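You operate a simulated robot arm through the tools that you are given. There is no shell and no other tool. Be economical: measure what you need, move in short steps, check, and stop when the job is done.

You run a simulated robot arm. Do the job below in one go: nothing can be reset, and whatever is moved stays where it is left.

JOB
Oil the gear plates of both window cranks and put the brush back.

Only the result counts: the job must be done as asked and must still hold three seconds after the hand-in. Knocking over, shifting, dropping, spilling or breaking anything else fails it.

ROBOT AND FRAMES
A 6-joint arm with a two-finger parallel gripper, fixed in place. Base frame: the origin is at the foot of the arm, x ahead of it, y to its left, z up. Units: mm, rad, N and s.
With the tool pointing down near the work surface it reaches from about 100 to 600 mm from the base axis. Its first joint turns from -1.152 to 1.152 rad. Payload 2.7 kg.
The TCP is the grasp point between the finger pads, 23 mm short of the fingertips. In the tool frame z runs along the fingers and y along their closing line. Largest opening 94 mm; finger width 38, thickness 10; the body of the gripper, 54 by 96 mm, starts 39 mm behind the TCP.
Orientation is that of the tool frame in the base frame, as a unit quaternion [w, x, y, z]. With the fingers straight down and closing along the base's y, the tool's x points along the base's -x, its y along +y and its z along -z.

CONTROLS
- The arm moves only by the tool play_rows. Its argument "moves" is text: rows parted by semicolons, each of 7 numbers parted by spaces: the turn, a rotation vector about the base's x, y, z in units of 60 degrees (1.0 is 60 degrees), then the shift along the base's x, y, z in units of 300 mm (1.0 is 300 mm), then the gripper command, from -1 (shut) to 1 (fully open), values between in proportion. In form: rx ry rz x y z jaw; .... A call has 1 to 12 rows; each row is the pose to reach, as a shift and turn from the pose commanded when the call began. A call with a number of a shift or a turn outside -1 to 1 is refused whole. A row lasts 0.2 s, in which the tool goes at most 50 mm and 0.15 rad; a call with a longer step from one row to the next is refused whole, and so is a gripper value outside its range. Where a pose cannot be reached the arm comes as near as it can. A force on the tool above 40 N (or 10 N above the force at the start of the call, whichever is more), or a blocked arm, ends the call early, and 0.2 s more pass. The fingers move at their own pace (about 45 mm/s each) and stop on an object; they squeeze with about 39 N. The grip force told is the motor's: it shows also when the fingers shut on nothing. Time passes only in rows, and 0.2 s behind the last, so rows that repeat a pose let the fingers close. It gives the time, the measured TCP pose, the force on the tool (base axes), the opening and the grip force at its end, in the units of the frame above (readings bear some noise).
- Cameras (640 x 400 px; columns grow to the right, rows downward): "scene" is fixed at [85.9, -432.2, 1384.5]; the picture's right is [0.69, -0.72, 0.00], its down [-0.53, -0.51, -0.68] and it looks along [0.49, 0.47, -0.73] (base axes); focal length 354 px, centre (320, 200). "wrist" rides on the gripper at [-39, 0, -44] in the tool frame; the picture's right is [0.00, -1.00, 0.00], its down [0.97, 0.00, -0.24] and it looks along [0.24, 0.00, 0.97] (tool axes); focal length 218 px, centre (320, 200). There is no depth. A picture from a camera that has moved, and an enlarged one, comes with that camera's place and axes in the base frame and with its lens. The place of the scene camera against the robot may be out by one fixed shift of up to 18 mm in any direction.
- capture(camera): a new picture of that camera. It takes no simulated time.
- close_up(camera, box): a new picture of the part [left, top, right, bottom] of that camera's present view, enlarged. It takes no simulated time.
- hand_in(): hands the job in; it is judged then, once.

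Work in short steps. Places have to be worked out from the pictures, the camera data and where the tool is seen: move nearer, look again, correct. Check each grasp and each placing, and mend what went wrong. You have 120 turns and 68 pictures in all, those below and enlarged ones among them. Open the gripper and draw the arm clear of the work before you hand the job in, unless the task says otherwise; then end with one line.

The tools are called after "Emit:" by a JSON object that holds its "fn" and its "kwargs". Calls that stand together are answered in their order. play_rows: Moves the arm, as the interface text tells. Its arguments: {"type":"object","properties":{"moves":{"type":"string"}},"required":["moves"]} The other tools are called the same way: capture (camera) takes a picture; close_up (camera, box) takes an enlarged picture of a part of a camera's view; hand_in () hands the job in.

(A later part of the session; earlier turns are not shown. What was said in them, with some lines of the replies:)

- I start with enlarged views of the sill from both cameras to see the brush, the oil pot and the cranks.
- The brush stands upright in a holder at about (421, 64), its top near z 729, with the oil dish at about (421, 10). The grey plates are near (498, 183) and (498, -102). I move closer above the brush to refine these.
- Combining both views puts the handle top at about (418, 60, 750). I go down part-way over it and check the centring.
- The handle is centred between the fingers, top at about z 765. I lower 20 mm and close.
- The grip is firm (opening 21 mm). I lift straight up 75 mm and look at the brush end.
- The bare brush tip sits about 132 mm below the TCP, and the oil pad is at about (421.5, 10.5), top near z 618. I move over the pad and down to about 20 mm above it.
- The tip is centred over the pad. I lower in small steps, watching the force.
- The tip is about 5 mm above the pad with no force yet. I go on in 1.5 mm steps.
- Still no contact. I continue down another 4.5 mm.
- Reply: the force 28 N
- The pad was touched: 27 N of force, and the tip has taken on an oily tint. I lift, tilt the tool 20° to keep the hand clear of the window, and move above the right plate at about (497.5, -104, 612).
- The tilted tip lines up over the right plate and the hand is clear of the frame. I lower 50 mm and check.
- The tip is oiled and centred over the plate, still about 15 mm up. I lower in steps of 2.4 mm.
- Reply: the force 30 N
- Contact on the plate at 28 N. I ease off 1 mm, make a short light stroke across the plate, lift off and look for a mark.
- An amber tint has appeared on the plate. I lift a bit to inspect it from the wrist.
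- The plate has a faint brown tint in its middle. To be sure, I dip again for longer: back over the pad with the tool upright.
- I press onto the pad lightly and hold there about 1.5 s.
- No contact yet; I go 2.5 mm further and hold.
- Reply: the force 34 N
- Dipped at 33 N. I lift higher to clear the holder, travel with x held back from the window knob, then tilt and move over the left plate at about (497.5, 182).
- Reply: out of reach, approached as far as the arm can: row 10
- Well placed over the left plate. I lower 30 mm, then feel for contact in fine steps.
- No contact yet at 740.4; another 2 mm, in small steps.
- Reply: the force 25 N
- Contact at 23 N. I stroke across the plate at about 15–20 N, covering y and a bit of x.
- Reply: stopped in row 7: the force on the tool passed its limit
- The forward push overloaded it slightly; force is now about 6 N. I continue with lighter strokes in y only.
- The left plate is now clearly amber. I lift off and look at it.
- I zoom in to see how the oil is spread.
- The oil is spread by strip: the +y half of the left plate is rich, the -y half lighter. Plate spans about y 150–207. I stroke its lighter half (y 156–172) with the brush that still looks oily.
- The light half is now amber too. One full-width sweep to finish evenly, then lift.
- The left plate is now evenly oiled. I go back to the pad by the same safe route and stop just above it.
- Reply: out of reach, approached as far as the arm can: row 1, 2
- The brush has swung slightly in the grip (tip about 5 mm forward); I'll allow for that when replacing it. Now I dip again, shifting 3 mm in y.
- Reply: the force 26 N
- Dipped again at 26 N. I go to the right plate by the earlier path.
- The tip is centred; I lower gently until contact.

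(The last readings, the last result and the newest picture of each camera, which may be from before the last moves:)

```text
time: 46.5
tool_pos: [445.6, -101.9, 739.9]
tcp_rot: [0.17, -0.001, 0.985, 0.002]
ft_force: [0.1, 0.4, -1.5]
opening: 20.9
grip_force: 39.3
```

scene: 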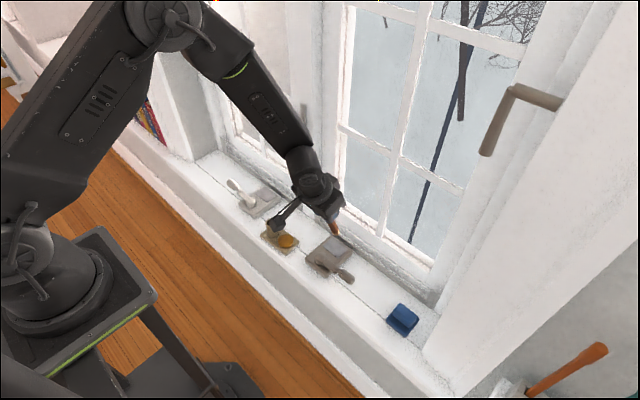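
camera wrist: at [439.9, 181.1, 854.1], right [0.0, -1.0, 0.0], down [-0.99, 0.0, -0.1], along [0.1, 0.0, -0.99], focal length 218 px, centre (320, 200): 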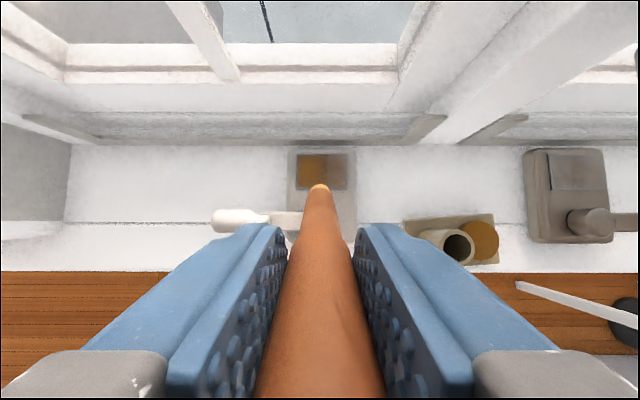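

No force yet at 739.9; I go further in 1 mm steps.

Emit:
{"fn": "play_rows", "kwargs": {"moves": "0 0 0 0 0 -0.003 -1; 0 0 0 0 0 -0.006 -1; 0 0 0 0 0 -0.006 -1"}}

Emit:
{"fn": "close_up", "kwargs": {"camera": "scene", "box": [300, 220, 360, 260]}}

```text
time: 47.3
tool_pos: [443.8, -102.3, 736.7]
tcp_rot: [0.171, 0.0, 0.985, 0.002]
ft_force: [-1.0, 0.2, 2.8]
opening: 20.8
grip_force: 39.1
```

```text
10.00 times, centred on (330, 240) of scene
camera zoom: at [85.8, -432.2, 1384.5], right [0.69, -0.72, 0.0], down [-0.53, -0.51, -0.68], along [0.49, 0.47, -0.73], focal length 3545 px, centre (220, -200)
```

zoom: 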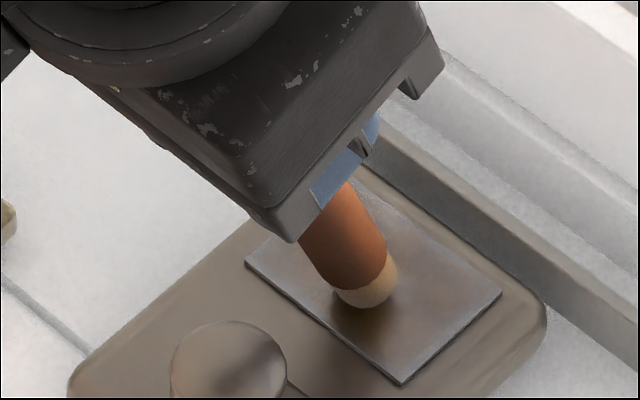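

Light contact begins. I press 0.6 mm more and sweep across the full width, back and forth.

Emit:
{"fn": "play_rows", "kwargs": {"moves": "0 0 0 0 0 -0.002 -1; 0 0 0 0 0.03 -0.002 -1; 0 0 0 0 0.06 -0.002 -1; 0 0 0 0 0.085 -0.002 -1; 0 0 0 0 0.055 -0.002 -1; 0 0 0 0 0.025 -0.002 -1; 0 0 0 0 -0.005 -0.002 -1; 0 0 0 0 -0.035 -0.002 -1; 0 0 0 0 -0.065 -0.002 -1; 0 0 0 0 -0.08 -0.002 -1; 0 0 0 0 -0.05 -0.002 -1; 0 0 0 0 -0.02 -0.002 -1"}}

Emit:
{"fn": "close_up", "kwargs": {"camera": "scene", "box": [300, 220, 360, 260]}}

```text
time: 49.9
tool_pos: [444.3, -107.9, 738.8]
tcp_rot: [0.171, 0.0, 0.985, 0.001]
ft_force: [0.0, -0.3, 0.1]
opening: 21.0
grip_force: 39.6
```

```text
10.00 times, centred on (330, 240) of scene
camera zoom: at [85.9, -432.3, 1384.5], right [0.69, -0.72, 0.0], down [-0.53, -0.51, -0.68], along [0.49, 0.47, -0.73], focal length 3545 px, centre (220, -200)
```

zoom: 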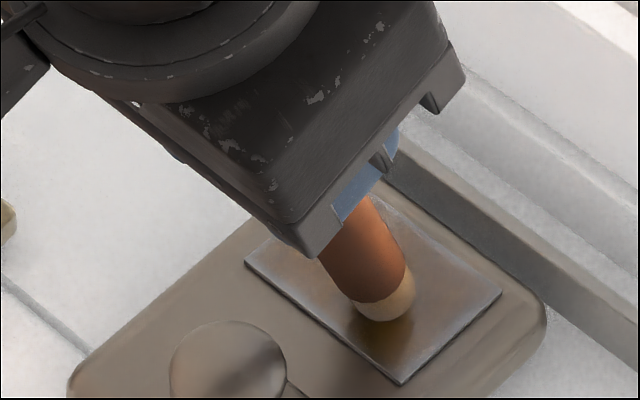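

The tint is building, but contact has faded. I press 1.5 mm more and sweep again.

Emit:
{"fn": "play_rows", "kwargs": {"moves": "0 0 0 0 0 -0.003 -1; 0 0 0 0 0.02 -0.005 -1; 0 0 0 0 0.05 -0.005 -1; 0 0 0 0 0.08 -0.005 -1; 0 0 0 0 0.1 -0.005 -1; 0 0 0 0 0.07 -0.005 -1; 0 0 0 0 0.04 -0.005 -1; 0 0 0 0 0.01 -0.005 -1; 0 0 0 0 -0.02 -0.005 -1; 0 0 0 0 -0.05 -0.005 -1; 0 0 0 0 -0.025 -0.005 -1; 0 0 0 0 0.01 -0.005 -1"}}

Emit:
{"fn": "close_up", "kwargs": {"camera": "scene", "box": [300, 220, 360, 260]}}

```text
time: 52.5
tool_pos: [444.2, -108.5, 737.0]
tcp_rot: [0.171, 0.0, 0.985, 0.001]
ft_force: [1.1, -6.2, 14.3]
opening: 21.0
grip_force: 39.1
```

```text
10.00 times, centred on (330, 240) of scene
camera zoom: at [85.7, -432.3, 1384.5], right [0.69, -0.72, 0.0], down [-0.53, -0.51, -0.68], along [0.49, 0.47, -0.73], focal length 3545 px, centre (220, -200)
```

zoom: 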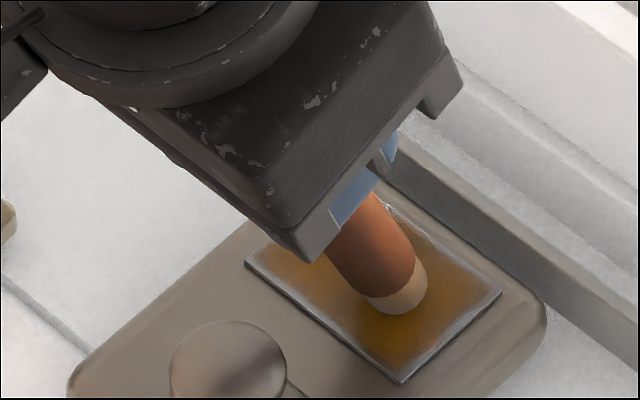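

Amber across the plate. I do one more sweep to the -y end, then lift and inspect.

Emit:
{"fn": "play_rows", "kwargs": {"moves": "0 0 0 0 -0.03 0 -1; 0 0 0 0 -0.065 0 -1; 0 0 0 0 -0.035 0 -1; 0 0 0 0 0 0 -1; 0 0 0 0 0.035 0 -1; 0 0 0 0 0.07 0 -1; 0 0 0 0 0.1 0 -1; 0 0 0 0 0.07 0 -1; 0 0 0 0 0.06 0.03 -1; 0 0 0 0 0.04 0.12 -1; 0 0 0 -0.1 0.02 0.2 -1; 0 0 0 -0.1 0.02 0.2 -1"}}

Emit:
{"fn": "close_up", "kwargs": {"camera": "wrist", "box": [280, 140, 360, 190]}}

Emit:
{"fn": "capture", "kwargs": {"camera": "scene"}}

```text
time: 55.1
tool_pos: [413.8, -98.3, 796.7]
tcp_rot: [0.17, -0.001, 0.985, 0.002]
ft_force: [0.1, -0.6, -0.5]
opening: 20.8
grip_force: 38.9
```

```text
8.00 times, centred on (320, 165) of wrist
camera zoom: at [435.5, -97.9, 853.3], right [0.0, -1.0, 0.0], down [-0.99, 0.0, -0.1], along [0.1, 0.0, -0.99], focal length 1746 px, centre (320, 480)
```

zoom: 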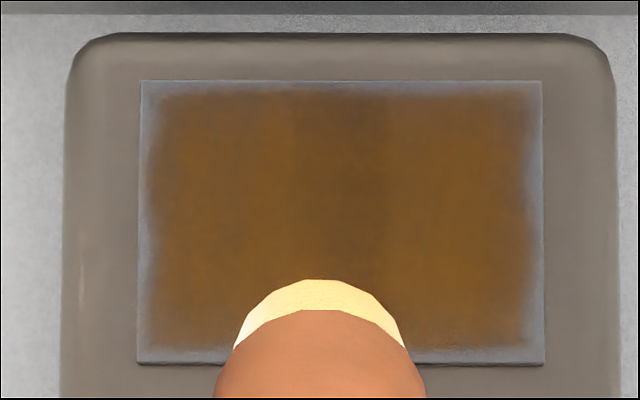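

```text
23 pictures are left
```

scene: 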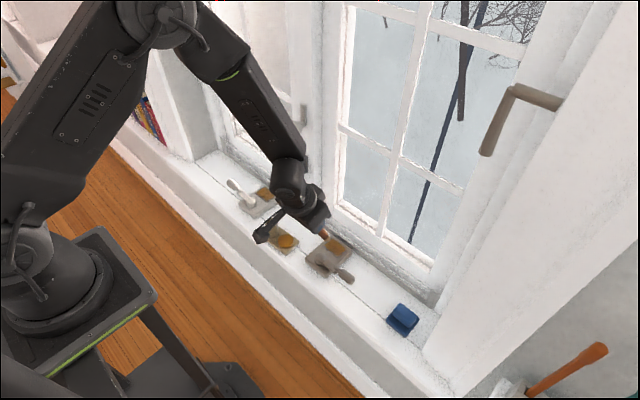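

Both plates are evenly oiled. I bring the tool upright and move to above the holder, keeping the tip well above its rim.

Emit:
{"fn": "play_rows", "kwargs": {"moves": "0 0.083 0 0 0 0.05 -1; 0 0.167 0 0 0.05 0.1 -1; 0 0.25 0 0 0.15 0.1 -1; 0 0.333 0 0.01 0.28 0.1 -1; 0 0.333 0 0.017 0.4 0.1 -1; 0 0.333 0 0.017 0.5 0.1 -1; 0 0.333 0 0.017 0.527 0.1 -1; 0 0.333 0 0.017 0.527 0.08 -1; 0 0.333 0 0.017 0.527 0.08 -1"}}

Emit:
{"fn": "close_up", "kwargs": {"camera": "wrist", "box": [240, 120, 400, 220]}}

Emit:
{"fn": "close_up", "kwargs": {"camera": "scene", "box": [230, 180, 310, 240]}}

```text
time: 57.1
tool_pos: [421.8, 58.8, 820.9]
tcp_rot: [-0.003, 0.0, 1.0, 0.002]
ft_force: [0.8, 0.6, 0.0]
opening: 20.9
grip_force: 39.0
```

```text
4.00 times, centred on (320, 170) of wrist
camera zoom: at [460.3, 59.4, 865.7], right [0.0, -1.0, 0.0], down [-0.97, 0.0, 0.25], along [-0.25, 0.0, -0.97], focal length 873 px, centre (320, 320)
```

zoom: 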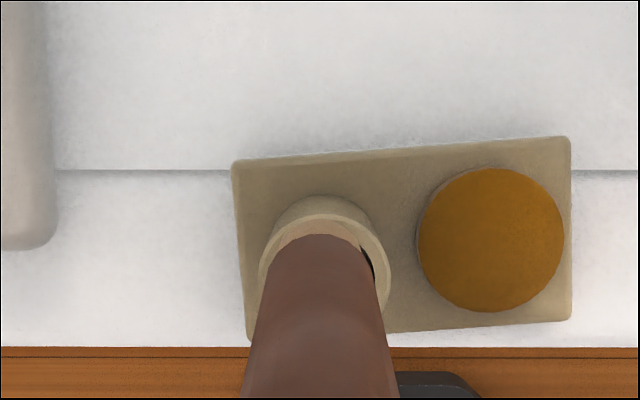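

```text
6.67 times, centred on (270, 210) of scene
camera zoom: at [85.9, -432.2, 1384.5], right [0.69, -0.72, 0.0], down [-0.53, -0.51, -0.68], along [0.49, 0.47, -0.73], focal length 2363 px, centre (653, 133)
```

zoom: 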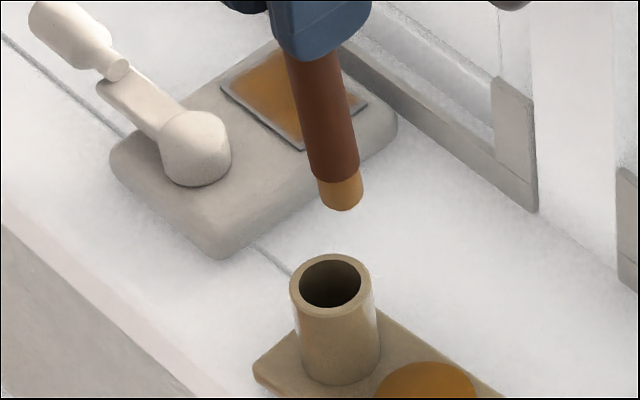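

The brush leans in the grip: tip about 10 mm forward (roughly 4.5°). I counter-tilt the tool by that to bring the brush vertical, then look again.

Emit:
{"fn": "play_rows", "kwargs": {"moves": "0 0.04 0 0 0 0 -1; 0 0.075 0 0 0 0 -1; 0 0.075 0 0 0 0 -1"}}

Emit:
{"fn": "close_up", "kwargs": {"camera": "wrist", "box": [240, 120, 400, 220]}}

Emit:
{"fn": "close_up", "kwargs": {"camera": "scene", "box": [230, 180, 310, 240]}}

```text
time: 57.9
tool_pos: [419.5, 59.4, 819.9]
tcp_rot: [-0.042, 0.0, 0.999, 0.002]
ft_force: [-0.1, 0.1, -1.0]
opening: 20.8
grip_force: 39.4
```

```text
4.00 times, centred on (320, 170) of wrist
camera zoom: at [463.0, 59.4, 861.9], right [0.0, -1.0, 0.0], down [-0.95, 0.0, 0.32], along [-0.32, 0.0, -0.95], focal length 873 px, centre (320, 320)
```

zoom: 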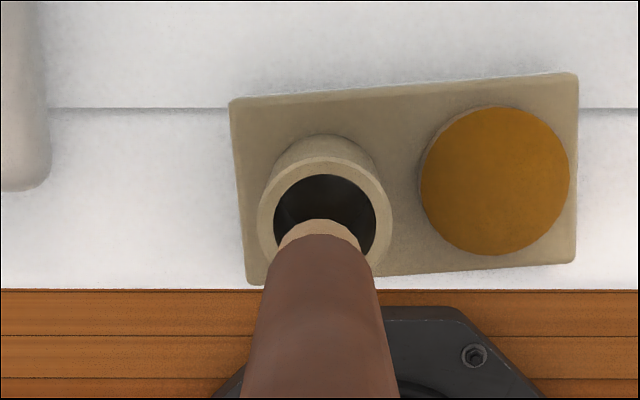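

```text
6.67 times, centred on (270, 210) of scene
camera zoom: at [85.9, -432.2, 1384.5], right [0.69, -0.72, 0.0], down [-0.53, -0.51, -0.68], along [0.49, 0.47, -0.73], focal length 2363 px, centre (653, 133)
```

zoom: 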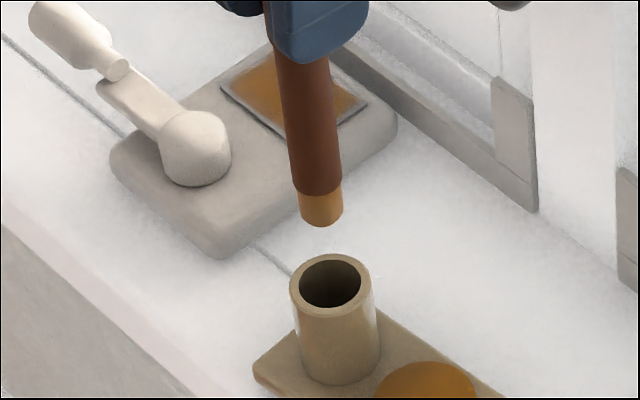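

The brush is now nearly vertical and lines up with the hole at about (419.5, 58). I make small corrections and lower to just above the rim.

Emit:
{"fn": "play_rows", "kwargs": {"moves": "0 -0.012 0 0 -0.004 0 -1; 0 -0.012 0 0 -0.004 -0.05 -1; 0 -0.012 0 0 -0.004 -0.1 -1; 0 -0.012 0 0 -0.004 -0.1 -1"}}

Emit:
{"fn": "close_up", "kwargs": {"camera": "wrist", "box": [240, 120, 400, 220]}}

Emit:
{"fn": "close_up", "kwargs": {"camera": "scene", "box": [230, 180, 310, 240]}}

```text
time: 58.9
tool_pos: [418.6, 58.2, 789.6]
tcp_rot: [-0.036, 0.0, 0.999, 0.002]
ft_force: [-0.1, 0.8, 0.0]
opening: 20.8
grip_force: 38.4
```

```text
4.00 times, centred on (320, 170) of wrist
camera zoom: at [460.7, 58.6, 831.8], right [0.0, -1.0, 0.0], down [-0.95, 0.0, 0.31], along [-0.31, 0.0, -0.95], focal length 873 px, centre (320, 320)
```

zoom: 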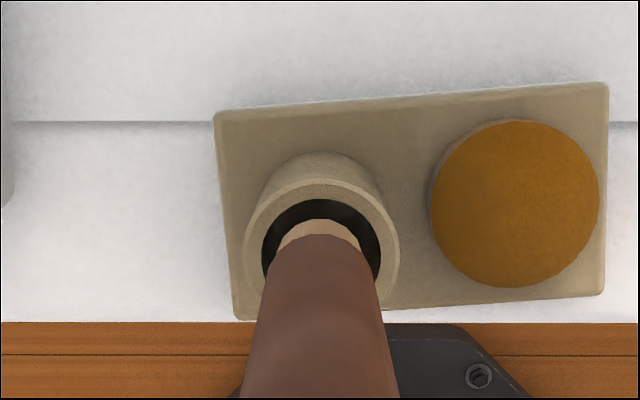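

```text
6.67 times, centred on (270, 210) of scene
camera zoom: at [85.9, -432.2, 1384.5], right [0.69, -0.72, 0.0], down [-0.53, -0.51, -0.68], along [0.49, 0.47, -0.73], focal length 2363 px, centre (653, 133)
```

zoom: 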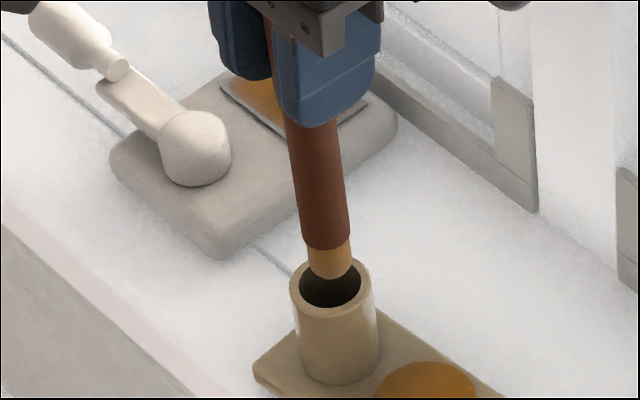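

Tip is centred over the hole. I insert slowly, first half.

Emit:
{"fn": "play_rows", "kwargs": {"moves": "0 0 0 0 0 -0.02 -1; 0 0 0 0 0 -0.04 -1; 0 0 0 0 0 -0.06 -1; 0 0 0 0 0 -0.08 -1; 0 0 0 0 0 -0.1 -1; 0 0 0 0 0 -0.1 -1"}}

Emit:
{"fn": "close_up", "kwargs": {"camera": "scene", "box": [230, 180, 310, 240]}}

```text
time: 60.3
tool_pos: [420.1, 56.9, 759.8]
tcp_rot: [-0.036, 0.0, 0.999, 0.001]
ft_force: [-1.1, 0.6, 4.5]
opening: 20.8
grip_force: 39.2
```

```text
6.67 times, centred on (270, 210) of scene
camera zoom: at [85.8, -432.2, 1384.5], right [0.69, -0.72, 0.0], down [-0.53, -0.51, -0.68], along [0.49, 0.47, -0.73], focal length 2363 px, centre (653, 133)
```

zoom: 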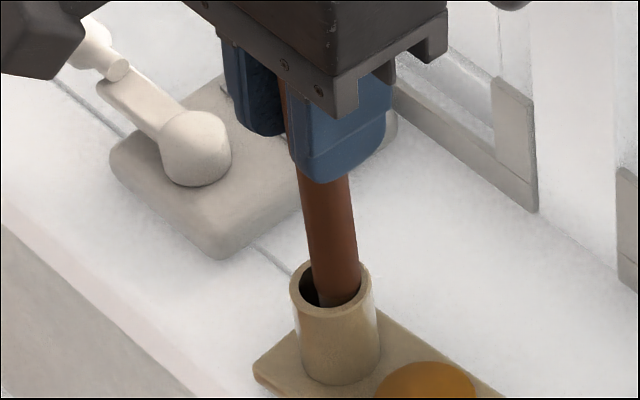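

It is in the hole, lightly touching the right side (4.5 N). I shift 2 mm to +y and continue down.

Emit:
{"fn": "play_rows", "kwargs": {"moves": "0 0 0 -0.002 0.007 0 -1; 0 0 0 -0.002 0.007 -0.015 -1; 0 0 0 -0.002 0.007 -0.03 -1; 0 0 0 -0.002 0.007 -0.045 -1; 0 0 0 -0.002 0.007 -0.045 -1"}}

Emit:
{"fn": "close_up", "kwargs": {"camera": "scene", "box": [230, 180, 310, 240]}}

```text
time: 61.5
tool_pos: [419.7, 59.6, 745.1]
tcp_rot: [-0.036, -0.001, 0.999, 0.001]
ft_force: [-0.4, 0.2, 0.6]
opening: 20.8
grip_force: 38.9
```

```text
6.67 times, centred on (270, 210) of scene
camera zoom: at [85.9, -432.2, 1384.5], right [0.69, -0.72, 0.0], down [-0.53, -0.51, -0.68], along [0.49, 0.47, -0.73], focal length 2363 px, centre (653, 133)
```

zoom: 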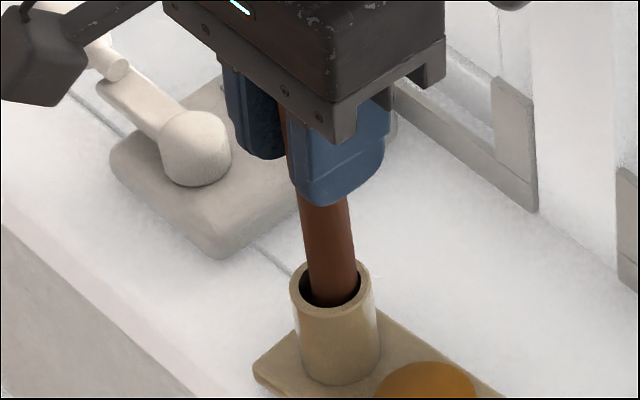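

Free again. I lower the rest in 1.5 mm steps until it seats.

Emit:
{"fn": "play_rows", "kwargs": {"moves": "0 0 0 0 0 -0.007 -1; 0 0 0 0 0 -0.014 -1; 0 0 0 0 0 -0.02 -1; 0 0 0 0 0 -0.025 -1; 0 0 0 0 0 -0.025 -1"}}

```text
time: 62.7
tool_pos: [419.4, 60.0, 738.7]
tcp_rot: [-0.036, 0.0, 0.999, 0.001]
ft_force: [-1.8, -1.3, -0.2]
opening: 20.9
grip_force: 38.8
```

Emit:
{"fn": "play_rows", "kwargs": {"moves": "0 0 0 0 0 -0.004 -1; 0 0 0 0 0 -0.008 -1; 0 0 0 0 0 -0.012 -1; 0 0 0 0 0 -0.012 -1"}}

```text
time: 63.7
tool_pos: [418.5, 60.8, 734.8]
tcp_rot: [-0.036, -0.001, 0.999, 0.002]
ft_force: [-2.4, -4.2, 9.4]
opening: 20.9
grip_force: 38.1
```

It is seated (9 N upward). I open the gripper and hold still to check the brush stands on its own.

Emit:
{"fn": "play_rows", "kwargs": {"moves": "0 0 0 0 0 0.003 -0.4; 0 0 0 0 0 0.003 -0.2; 0 0 0 0 0 0.003 0.2; 0 0 0 0 0 0.003 0.6; 0 0 0 0 0 0.003 1; 0 0 0 0 0 0.003 1; 0 0 0 0 0 0.003 1"}}

Emit:
{"fn": "close_up", "kwargs": {"camera": "scene", "box": [230, 170, 326, 240]}}

Emit:
{"fn": "capture", "kwargs": {"camera": "wrist"}}

```text
time: 65.3
tool_pos: [418.3, 59.7, 735.9]
tcp_rot: [-0.035, 0.0, 0.999, 0.002]
ft_force: [-0.3, 0.6, -0.8]
opening: 94.3
grip_force: 0.0
```

```text
5.71 times, centred on (278, 205) of scene
camera zoom: at [85.9, -432.2, 1384.5], right [0.69, -0.72, 0.0], down [-0.53, -0.51, -0.68], along [0.49, 0.47, -0.73], focal length 2026 px, centre (560, 171)
```

zoom: 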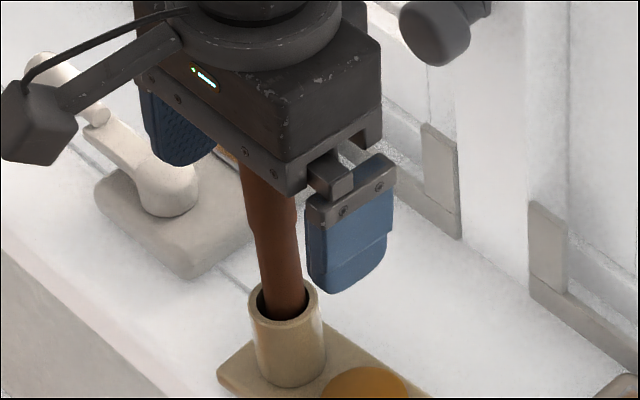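

```text
13 pictures are left
camera wrist: at [460.9, 59.8, 778.3], right [0.0, -1.0, 0.0], down [-0.95, 0.0, 0.31], along [-0.31, 0.0, -0.95], focal length 218 px, centre (320, 200)
```

wrist: 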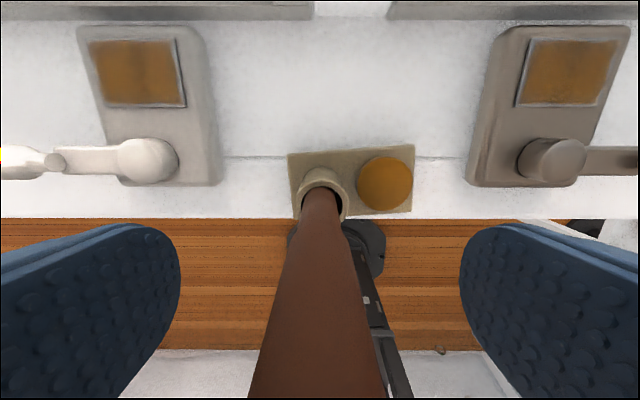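

The brush stands free in its holder. I rise straight up and back off.

Emit:
{"fn": "play_rows", "kwargs": {"moves": "0 0 0 0 0 0.05 1; 0 0 0 0 0 0.15 1; 0 0 0 0 0 0.25 1; 0 0 0 0 0 0.4 1; 0 0 0 -0.05 0 0.55 1; 0 0 0 -0.1 0 0.68 1; 0 -0.06 0 -0.15 -0.1 0.75 1; 0 -0.06 0 -0.15 -0.19 0.8 1; 0 -0.06 0 -0.15 -0.19 0.8 1"}}

Emit:
{"fn": "capture", "kwargs": {"camera": "scene"}}

Emit:
{"fn": "capture", "kwargs": {"camera": "wrist"}}

Emit:
{"fn": "close_up", "kwargs": {"camera": "scene", "box": [220, 160, 380, 290]}}

```text
time: 67.3
tool_pos: [375.2, 5.5, 977.2]
tcp_rot: [-0.004, 0.0, 1.0, 0.001]
ft_force: [-0.3, 0.2, 0.4]
opening: 94.0
grip_force: 0.0
```

```text
12 pictures are left
```

scene: 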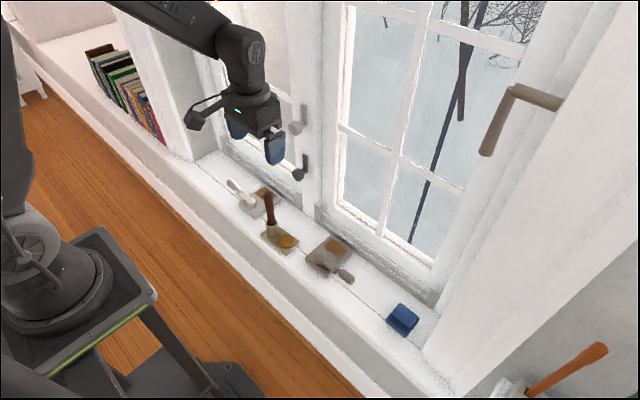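

```text
11 pictures are left
camera wrist: at [415.6, 5.4, 1022.8], right [0.0, -1.0, 0.0], down [-0.97, 0.0, 0.25], along [-0.25, 0.0, -0.97], focal length 218 px, centre (320, 200)
```

wrist: 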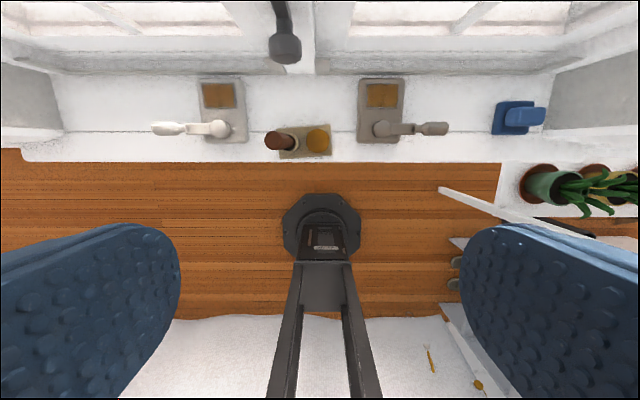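

```text
3.08 times, centred on (300, 225) of scene
camera zoom: at [85.9, -432.2, 1384.5], right [0.69, -0.72, 0.0], down [-0.53, -0.51, -0.68], along [0.49, 0.47, -0.73], focal length 1091 px, centre (382, 123)
```

zoom: 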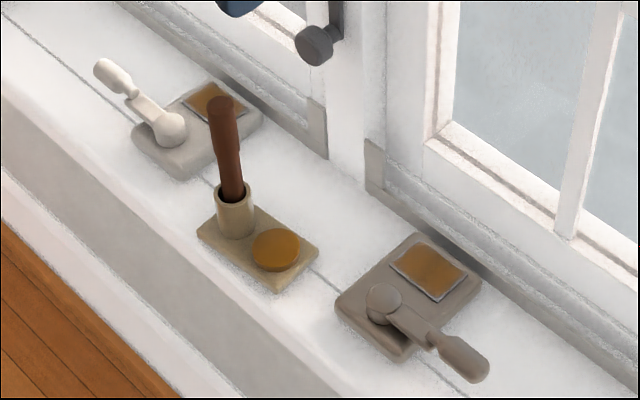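

Both gear plates are amber all over, the brush stands in its holder, nothing else has moved, and the arm is clear. I hand in.

Emit:
{"fn": "hand_in", "kwargs": {}}

```text
The job is handed in.
```

The gear plates of both window cranks are oiled across their surfaces, the brush is back in its holder, and the arm is clear with the gripper open.
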